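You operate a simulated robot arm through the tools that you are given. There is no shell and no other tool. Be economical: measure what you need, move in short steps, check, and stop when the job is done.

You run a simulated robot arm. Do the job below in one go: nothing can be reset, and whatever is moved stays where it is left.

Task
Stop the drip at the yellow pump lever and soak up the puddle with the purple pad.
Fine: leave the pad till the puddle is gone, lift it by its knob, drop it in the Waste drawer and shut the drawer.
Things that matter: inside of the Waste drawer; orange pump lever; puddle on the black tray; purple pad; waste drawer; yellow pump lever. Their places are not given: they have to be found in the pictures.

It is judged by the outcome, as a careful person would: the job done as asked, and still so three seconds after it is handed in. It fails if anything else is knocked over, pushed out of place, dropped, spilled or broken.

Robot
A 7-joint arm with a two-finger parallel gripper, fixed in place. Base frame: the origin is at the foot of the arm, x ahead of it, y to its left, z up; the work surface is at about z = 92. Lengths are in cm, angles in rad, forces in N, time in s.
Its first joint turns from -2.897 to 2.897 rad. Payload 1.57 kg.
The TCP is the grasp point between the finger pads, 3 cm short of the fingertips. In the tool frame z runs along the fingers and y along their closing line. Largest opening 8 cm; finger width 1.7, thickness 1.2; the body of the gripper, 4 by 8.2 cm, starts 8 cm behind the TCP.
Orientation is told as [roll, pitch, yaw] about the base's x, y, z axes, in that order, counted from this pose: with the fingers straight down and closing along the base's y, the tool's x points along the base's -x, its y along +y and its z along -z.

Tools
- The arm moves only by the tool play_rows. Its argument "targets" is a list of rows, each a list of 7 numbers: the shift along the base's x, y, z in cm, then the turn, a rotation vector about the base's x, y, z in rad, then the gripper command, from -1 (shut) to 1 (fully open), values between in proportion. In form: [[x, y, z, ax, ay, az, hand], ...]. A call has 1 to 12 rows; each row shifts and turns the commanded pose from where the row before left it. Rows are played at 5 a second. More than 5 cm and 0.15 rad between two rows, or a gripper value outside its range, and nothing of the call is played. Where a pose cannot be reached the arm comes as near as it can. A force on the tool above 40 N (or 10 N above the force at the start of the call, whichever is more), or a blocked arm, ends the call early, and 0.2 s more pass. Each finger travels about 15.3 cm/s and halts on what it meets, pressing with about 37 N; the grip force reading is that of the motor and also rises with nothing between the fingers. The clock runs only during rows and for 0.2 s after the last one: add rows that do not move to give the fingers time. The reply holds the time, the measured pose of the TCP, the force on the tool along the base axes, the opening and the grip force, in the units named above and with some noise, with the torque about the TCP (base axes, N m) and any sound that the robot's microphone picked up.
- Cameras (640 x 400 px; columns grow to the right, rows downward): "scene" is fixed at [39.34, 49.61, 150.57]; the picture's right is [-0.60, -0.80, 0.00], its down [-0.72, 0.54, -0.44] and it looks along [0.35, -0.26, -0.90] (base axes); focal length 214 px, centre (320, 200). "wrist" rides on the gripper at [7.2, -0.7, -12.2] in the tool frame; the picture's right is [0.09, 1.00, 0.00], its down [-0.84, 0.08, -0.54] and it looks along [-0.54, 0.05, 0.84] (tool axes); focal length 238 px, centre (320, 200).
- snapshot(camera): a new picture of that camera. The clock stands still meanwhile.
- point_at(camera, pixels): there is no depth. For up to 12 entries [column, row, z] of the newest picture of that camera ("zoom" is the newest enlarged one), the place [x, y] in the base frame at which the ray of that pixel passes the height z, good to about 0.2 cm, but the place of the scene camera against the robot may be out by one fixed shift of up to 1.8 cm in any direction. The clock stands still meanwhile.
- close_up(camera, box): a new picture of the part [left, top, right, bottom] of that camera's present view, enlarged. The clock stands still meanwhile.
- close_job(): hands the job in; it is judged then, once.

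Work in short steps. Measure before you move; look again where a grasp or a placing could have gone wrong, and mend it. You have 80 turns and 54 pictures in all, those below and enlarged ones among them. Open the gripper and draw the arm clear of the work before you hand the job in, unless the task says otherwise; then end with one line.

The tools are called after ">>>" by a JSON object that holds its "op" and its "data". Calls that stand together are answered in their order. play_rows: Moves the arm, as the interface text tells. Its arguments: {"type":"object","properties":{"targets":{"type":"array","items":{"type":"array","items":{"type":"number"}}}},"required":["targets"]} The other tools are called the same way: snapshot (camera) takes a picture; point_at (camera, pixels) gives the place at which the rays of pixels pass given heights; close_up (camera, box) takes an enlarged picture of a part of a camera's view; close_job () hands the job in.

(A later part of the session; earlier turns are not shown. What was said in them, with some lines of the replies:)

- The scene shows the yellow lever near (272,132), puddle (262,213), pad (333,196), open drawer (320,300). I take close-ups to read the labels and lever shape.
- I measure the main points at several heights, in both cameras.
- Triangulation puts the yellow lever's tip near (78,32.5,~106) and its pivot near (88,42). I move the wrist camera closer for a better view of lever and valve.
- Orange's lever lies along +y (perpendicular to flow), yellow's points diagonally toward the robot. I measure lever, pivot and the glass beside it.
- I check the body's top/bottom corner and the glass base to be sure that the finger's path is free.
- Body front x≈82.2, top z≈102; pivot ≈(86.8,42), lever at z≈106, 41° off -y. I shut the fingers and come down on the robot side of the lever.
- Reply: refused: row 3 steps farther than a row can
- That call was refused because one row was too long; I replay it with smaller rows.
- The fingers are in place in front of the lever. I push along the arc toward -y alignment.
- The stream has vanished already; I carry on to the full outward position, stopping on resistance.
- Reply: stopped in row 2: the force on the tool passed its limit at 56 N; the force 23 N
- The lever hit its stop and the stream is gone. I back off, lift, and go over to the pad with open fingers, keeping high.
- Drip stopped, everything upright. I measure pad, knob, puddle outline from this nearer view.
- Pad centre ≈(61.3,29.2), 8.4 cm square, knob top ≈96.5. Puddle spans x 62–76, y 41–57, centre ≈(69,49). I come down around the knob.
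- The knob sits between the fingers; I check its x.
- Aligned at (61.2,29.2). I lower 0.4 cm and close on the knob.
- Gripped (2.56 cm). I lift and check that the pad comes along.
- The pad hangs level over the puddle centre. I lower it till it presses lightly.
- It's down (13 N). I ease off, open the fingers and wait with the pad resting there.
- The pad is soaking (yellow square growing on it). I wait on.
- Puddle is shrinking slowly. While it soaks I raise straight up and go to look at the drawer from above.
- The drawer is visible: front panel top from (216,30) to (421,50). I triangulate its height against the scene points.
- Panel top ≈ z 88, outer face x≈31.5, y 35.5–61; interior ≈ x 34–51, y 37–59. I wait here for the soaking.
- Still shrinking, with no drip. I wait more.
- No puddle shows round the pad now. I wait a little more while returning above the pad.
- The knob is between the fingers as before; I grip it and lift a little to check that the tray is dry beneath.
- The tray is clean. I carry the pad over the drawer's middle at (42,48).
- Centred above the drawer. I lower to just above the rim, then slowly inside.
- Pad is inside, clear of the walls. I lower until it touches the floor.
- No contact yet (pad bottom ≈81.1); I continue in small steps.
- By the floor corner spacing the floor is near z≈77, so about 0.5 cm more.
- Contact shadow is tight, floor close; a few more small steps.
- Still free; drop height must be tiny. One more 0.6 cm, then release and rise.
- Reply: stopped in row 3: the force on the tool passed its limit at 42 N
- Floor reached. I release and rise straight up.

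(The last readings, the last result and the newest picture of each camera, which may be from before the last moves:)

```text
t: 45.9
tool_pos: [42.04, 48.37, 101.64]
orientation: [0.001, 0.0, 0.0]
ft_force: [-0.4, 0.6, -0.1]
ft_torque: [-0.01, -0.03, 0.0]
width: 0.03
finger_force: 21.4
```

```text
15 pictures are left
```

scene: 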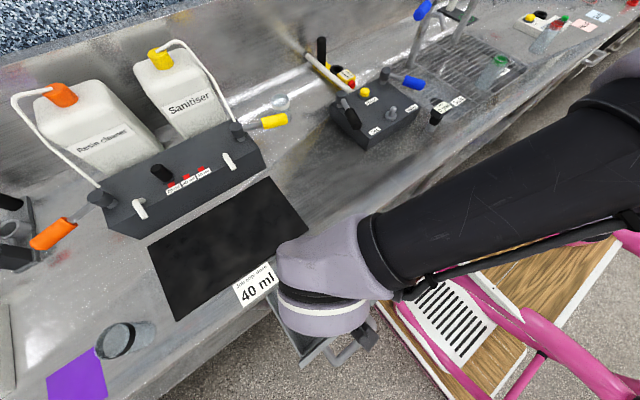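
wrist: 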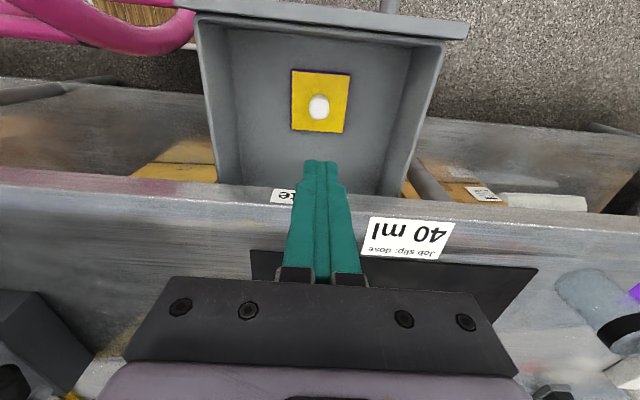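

The pad lies flat in the drawer. I move with shut fingers to beyond the panel's outer side, still high, and look.

>>> {"op": "play_rows", "data": {"targets": [[-4.7, 0.5, 0, 0, 0, 0, -1], [-4.7, 0.5, 0, 0, 0, 0, -1], [-4.8, 0.5, 0, 0, 0, 0, -1], [0, 0, 0, 0, 0, 0, -1]]}}

>>> {"op": "snapshot", "data": {"camera": "wrist"}}

>>> {"op": "close_up", "data": {"camera": "scene", "box": [250, 220, 450, 400]}}

```text
t: 46.9
tool_pos: [27.83, 49.78, 101.49]
orientation: [0.002, 0.0, -0.003]
ft_force: [-0.2, -0.4, -0.6]
ft_torque: [0.0, -0.01, -0.02]
width: 0.0
finger_force: 21.1
```

```text
14 pictures are left
```

wrist: 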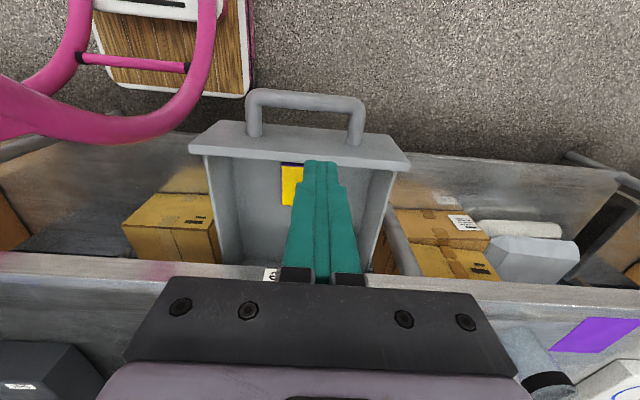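

```text
2.22 times, centred on (350, 310) of scene
```

zoom: 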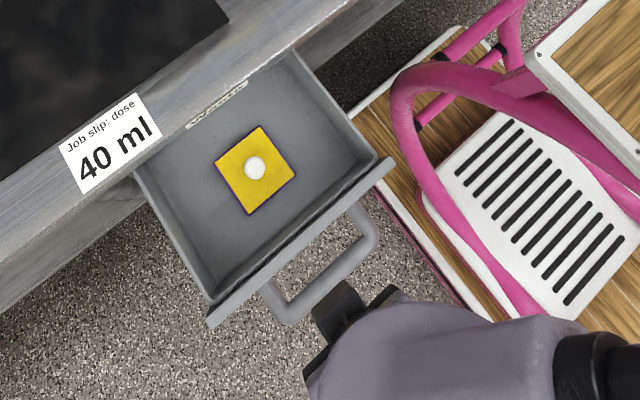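

The panel front and handle are visible. I measure panel edge and handle bar.

>>> {"op": "point_at", "data": {"camera": "wrist", "pixels": [[192, 150, 88], [406, 168, 88], [210, 122, 80], [210, 122, 76], [398, 138, 78], [305, 99, 84], [305, 99, 80], [250, 92, 82], [362, 103, 82], [254, 134, 82], [355, 143, 82]]}}

>>> {"op": "point_at", "data": {"camera": "zoom", "pixels": [[285, 318, 82], [370, 235, 82], [325, 285, 84], [325, 285, 80], [355, 205, 82], [268, 290, 82]]}}

```text
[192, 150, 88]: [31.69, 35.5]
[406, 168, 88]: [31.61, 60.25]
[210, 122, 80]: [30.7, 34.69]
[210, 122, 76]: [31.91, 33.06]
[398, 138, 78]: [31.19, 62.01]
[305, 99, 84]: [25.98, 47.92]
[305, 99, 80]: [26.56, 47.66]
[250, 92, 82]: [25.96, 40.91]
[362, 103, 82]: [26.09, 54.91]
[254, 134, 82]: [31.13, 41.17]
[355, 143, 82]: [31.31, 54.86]
```

```text
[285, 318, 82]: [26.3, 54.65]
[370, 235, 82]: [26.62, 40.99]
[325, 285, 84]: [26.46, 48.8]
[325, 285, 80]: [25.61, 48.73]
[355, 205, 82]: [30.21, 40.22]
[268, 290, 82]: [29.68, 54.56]
```

Panel face x≈31.3, bar at x≈26.2, z≈82. I lower the fingers in front of the panel, above the bar, to TCP z 87.

>>> {"op": "play_rows", "data": {"targets": [[0.7, -1.2, -4.5, 0, 0, 0, -1], [0, 0, -4.5, 0, 0, 0, -1], [0, 0, -3.5, 0, 0, 0, -1], [0, 0, -1.8, 0, 0, 0, -1], [0, 0, 0, 0, 0, 0, -1]]}}

>>> {"op": "snapshot", "data": {"camera": "wrist"}}

```text
t: 48.1
tool_pos: [28.47, 48.5, 87.29]
orientation: [0.002, 0.0, -0.002]
ft_force: [0.1, 0.3, -0.4]
ft_torque: [0.01, -0.01, 0.0]
width: 0.0
finger_force: 21.4
```

```text
12 pictures are left
```

wrist: 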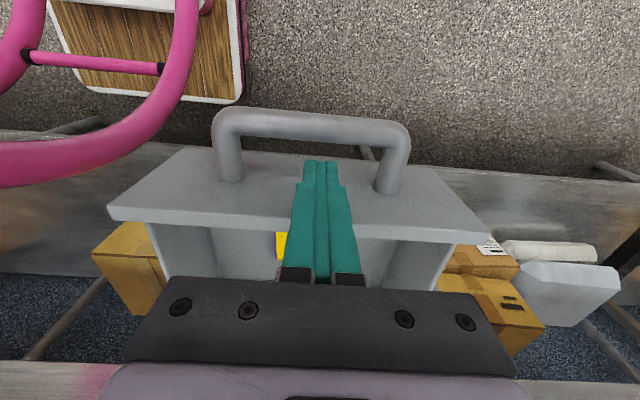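

The fingers are in front of the panel. I push along +x in moderate steps.

>>> {"op": "play_rows", "data": {"targets": [[1.5, 0, 0, 0, 0, 0, -1], [1.5, 0, 0, 0, 0, 0, -1], [1.5, 0, 0, 0, 0, 0, -1], [1.5, 0, 0, 0, 0, 0, -1], [1.5, 0, 0, 0, 0, 0, -1], [1.5, 0, 0, 0, 0, 0, -1], [1.5, 0, 0, 0, 0, 0, -1], [0, 0, 0, 0, 0, 0, -1]]}}

>>> {"op": "snapshot", "data": {"camera": "scene"}}

```text
t: 49.9
tool_pos: [38.97, 48.63, 87.2]
orientation: [0.0, -0.001, -0.001]
ft_force: [-0.4, 0.0, -1.3]
ft_torque: [-0.04, -0.01, 0.0]
width: 0.0
finger_force: 21.6
```

```text
11 pictures are left
```

scene: 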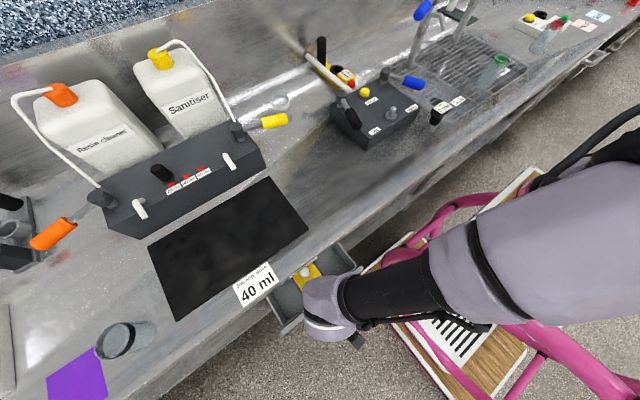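

The drawer slides in. I keep pushing with smaller steps near the end.

>>> {"op": "play_rows", "data": {"targets": [[1.5, 0, 0, 0, 0, 0, -1], [1.5, 0, 0, 0, 0, 0, -1], [1.5, 0, 0, 0, 0, 0, -1], [1.2, 0, 0, 0, 0, 0, -1], [1.0, 0, 0, 0, 0, 0, -1], [0.8, 0, 0, 0, 0, 0, -1], [0.6, 0, 0, 0, 0, 0, -1], [0.6, 0, 0, 0, 0, 0, -1], [0.6, 0, 0, 0, 0, 0, -1], [0.6, 0, 0, 0, 0, 0, -1], [0, 0, 0, 0, 0, 0, -1]]}}

>>> {"op": "snapshot", "data": {"camera": "wrist"}}

```text
t: 52.3
tool_pos: [48.94, 48.73, 87.23]
orientation: [0.003, 0.0, -0.002]
ft_force: [-0.4, 0.6, -0.1]
ft_torque: [0.03, 0.02, 0.0]
width: 0.0
finger_force: 21.5
```

```text
10 pictures are left
```

wrist: 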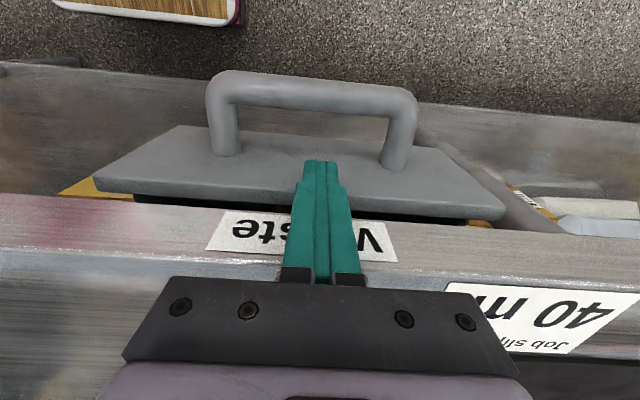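

Nearly closed, a dark gap remains under the counter's edge. I go on in small steps till it stops.

>>> {"op": "play_rows", "data": {"targets": [[0.4, 0, 0, 0, 0, 0, -1], [0.4, 0, 0, 0, 0, 0, -1], [0.4, 0, 0, 0, 0, 0, -1], [0.4, 0, 0, 0, 0, 0, -1], [0.4, 0, 0, 0, 0, 0, -1], [0.4, 0, 0, 0, 0, 0, -1], [0.4, 0, 0, 0, 0, 0, -1], [0.4, 0, 0, 0, 0, 0, -1]]}}

>>> {"op": "snapshot", "data": {"camera": "wrist"}}

```text
t: 53.0
tool_pos: [49.03, 48.69, 87.12]
orientation: [-0.001, 0.011, 0.002]
ft_force: [-8.6, -0.1, -0.4]
ft_torque: [-0.04, -0.38, -0.07]
width: 0.0
finger_force: 21.1
stopped in row 3: the force on the tool passed its limit at 45 N (the readings are from after the stop); the commanded pose is now the measured one
```

```text
9 pictures are left
```

wrist: 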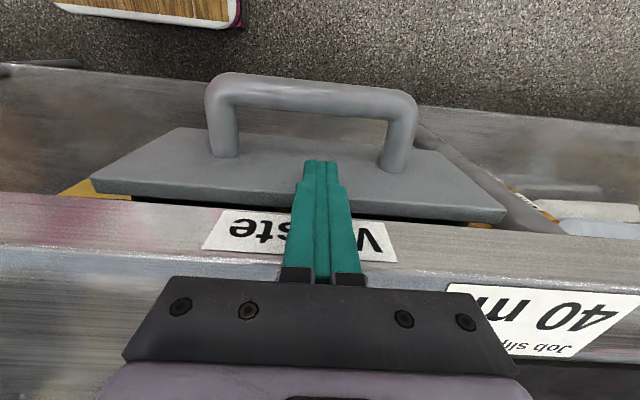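

The torque puts the contact ~4.4 cm above the TCP (z≈91.5): my finger met the counter lip, so the drawer may not be quite shut. I back off over the handle and come down outside its bar to push that instead.

>>> {"op": "play_rows", "data": {"targets": [[-1, 0, 0, 0, -0.01, 0, -1], [-3, 0, 1.5, 0, 0, 0, -1], [-4.5, 0, 0, 0, 0, 0, -1], [-1, 0, 0, 0, 0, 0, -1], [0, 0, -3, 0, 0, 0, -1], [0, 0, -2.9, 0, 0, 0, -1], [0, 0, 0, 0, 0, 0, -1]]}}

>>> {"op": "snapshot", "data": {"camera": "wrist"}}

```text
t: 54.6
tool_pos: [39.74, 48.61, 82.51]
orientation: [-0.002, -0.002, 0.003]
ft_force: [-0.1, 0.1, -0.3]
ft_torque: [0.02, 0.0, 0.01]
width: 0.0
finger_force: 21.3
```

```text
8 pictures are left
```

wrist: 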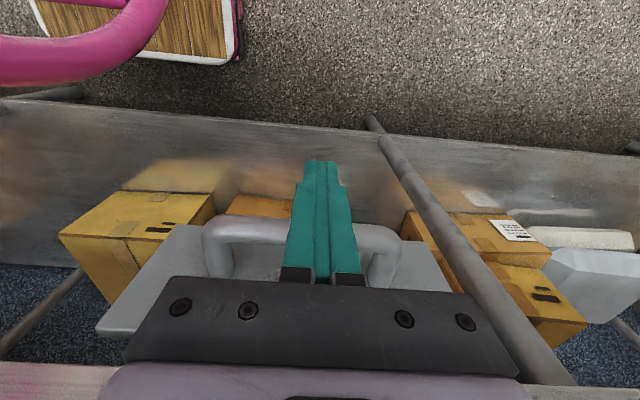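

The fingers stand outside the bar. I push in small steps until it stops.

>>> {"op": "play_rows", "data": {"targets": [[1.2, 0, 0, 0, 0, 0, -1], [1, 0, 0, 0, 0, 0, -1], [0.6, 0, 0, 0, 0, 0, -1], [0.5, 0, 0, 0, 0, 0, -1], [0.5, 0, 0, 0, 0, 0, -1], [0.5, 0, 0, 0, 0, 0, -1], [0.5, 0, 0, 0, 0, 0, -1], [0.5, 0, 0, 0, 0, 0, -1], [0.5, 0, 0, 0, 0, 0, -1], [0.5, 0, 0, 0, 0, 0, -1]]}}

```text
t: 56.3
tool_pos: [43.8, 48.76, 82.69]
orientation: [-0.005, 0.012, 0.003]
ft_force: [-7.8, 1.1, 2.0]
ft_torque: [0.0, 0.14, 0.05]
width: 0.01
finger_force: 20.9
stopped in row 8: the force on the tool passed its limit at 46 N (the readings are from after the stop); the commanded pose is now the measured one
```

Stopped with contact low on the bar — a true end stop. I back off, rise, open and look.

>>> {"op": "play_rows", "data": {"targets": [[-2, 0, 0, 0, -0.01, 0, -1], [-2, 0, 0, 0, 0, 0, -1], [0, 0, 4.8, 0, 0, 0, -1], [0, 0, 4.8, 0, 0, 0, -1], [0, 0, 4.8, 0, 0, 0, 0], [0, 0, 4.8, 0, 0, 0, 1], [0, 0, 0, 0, 0, 0, 1]]}}

>>> {"op": "snapshot", "data": {"camera": "wrist"}}

>>> {"op": "snapshot", "data": {"camera": "scene"}}

```text
t: 57.9
tool_pos: [39.82, 48.84, 101.8]
orientation: [-0.006, 0.0, 0.001]
ft_force: [1.0, -0.3, 0.2]
ft_torque: [-0.01, 0.0, 0.0]
width: 8.0
finger_force: 0.0
```

```text
7 pictures are left
```

wrist: 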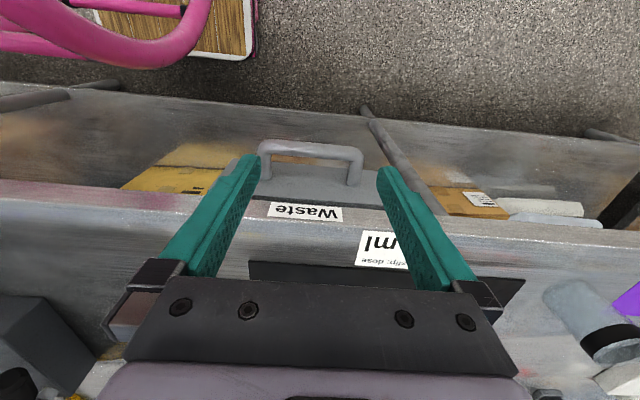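

```text
6 pictures are left
```

scene: 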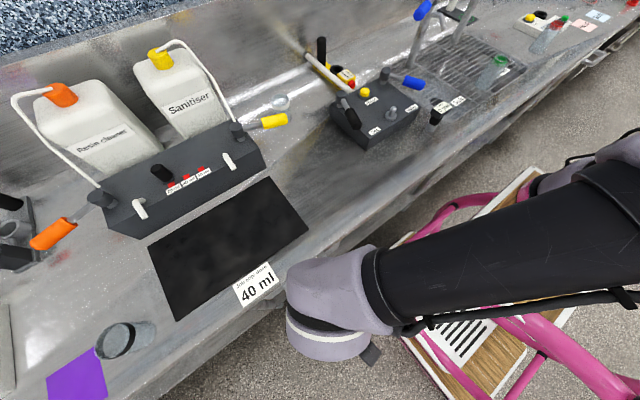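

The panel now lies tight under the counter edge by this view. I draw the arm clear and check from the scene camera.

>>> {"op": "play_rows", "data": {"targets": [[0, 0, 4.8, 0, 0, 0, 1], [0, 0, 4.8, 0, 0, 0, 1], [0, 0, 4.8, 0, 0, 0, 1], [3, -3.8, 0, 0, 0, 0, 1], [3, -3.8, 0, 0, 0, 0, 1], [3, -3.8, 0, 0, 0, 0, 1], [3, -3.8, 3, 0, 0, 0, 1], [0, 0, 3, 0, 0, 0, 1], [0, 0, 0, 0, 0, 0, 1]]}}

>>> {"op": "close_up", "data": {"camera": "scene", "box": [230, 210, 390, 310]}}

>>> {"op": "snapshot", "data": {"camera": "wrist"}}

```text
refused: row 7 steps farther than a row can; nothing moved
```

```text
4.00 times, centred on (310, 260) of scene
```

zoom: 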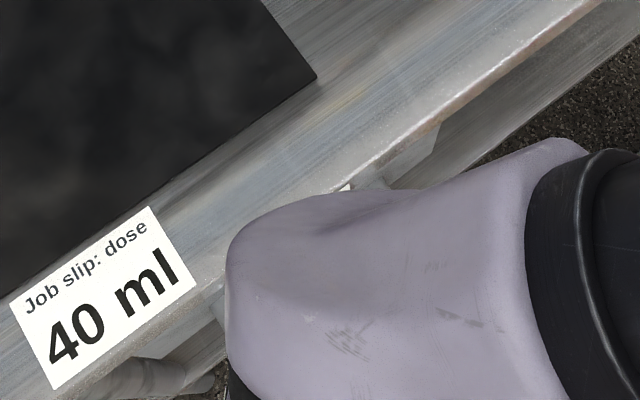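

```text
4 pictures are left
```

wrist: 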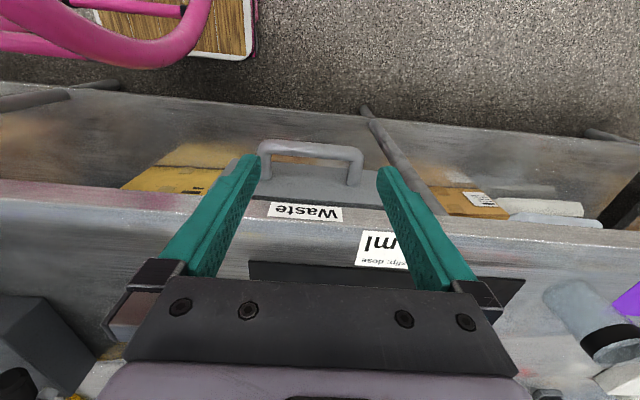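

One row was too long; I redo the withdrawal with shorter rows.

>>> {"op": "play_rows", "data": {"targets": [[0, 0, 4.5, 0, 0, 0, 1], [0, 0, 4.5, 0, 0, 0, 1], [0, 0, 4.5, 0, 0, 0, 1], [0, 0, 4.5, 0, 0, 0, 1], [3, -3.5, 0, 0, 0, 0, 1], [3, -3.5, 0, 0, 0, 0, 1], [3, -3.5, 0, 0, 0, 0, 1], [3, -3.5, 0, 0, 0, 0, 1], [3, -3, 0, 0, 0, 0, 1], [0, 0, 0, 0, 0, 0, 1]]}}

```text
t: 60.1
tool_pos: [55.13, 31.69, 119.85]
orientation: [-0.006, -0.001, 0.003]
ft_force: [-0.7, -0.3, -1.0]
ft_torque: [-0.04, 0.02, -0.03]
width: 7.98
finger_force: 0.0
```

The arm is clear; now I check the drawer from the scene camera.

>>> {"op": "close_up", "data": {"camera": "scene", "box": [230, 210, 390, 310]}}

```text
4.00 times, centred on (310, 260) of scene
```

zoom: 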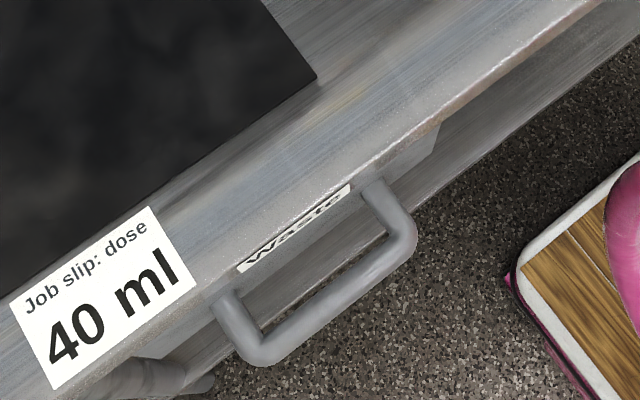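

The panel is home under the counter lip with only the handle projecting. One last overall look.

>>> {"op": "snapshot", "data": {"camera": "scene"}}

>>> {"op": "point_at", "data": {"camera": "scene", "pixels": [[295, 298, 82], [406, 258, 82], [310, 245, 92]]}}

```text
2 pictures are left
```

scene: 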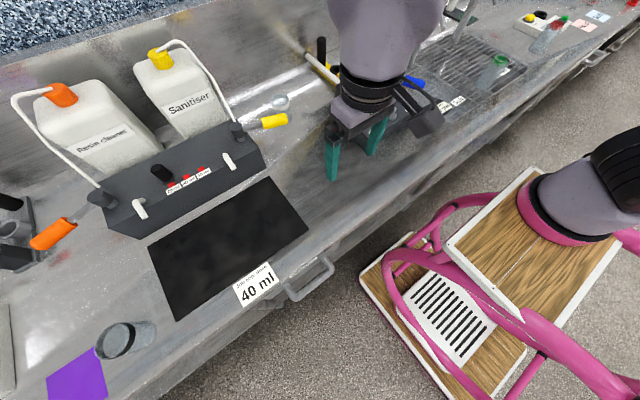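

```text
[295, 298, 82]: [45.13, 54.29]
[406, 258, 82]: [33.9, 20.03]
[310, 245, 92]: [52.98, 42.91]
```

The stream is off, the tray is dry, the drawer is shut and everything else is in its place. I hand the job in.

>>> {"op": "close_job", "data": {}}

```text
The job is handed in.
```

The yellow pump lever is closed and its drip has stopped. The puddle is soaked up, the purple pad is in the Waste drawer, and the drawer is pushed shut to its stop.
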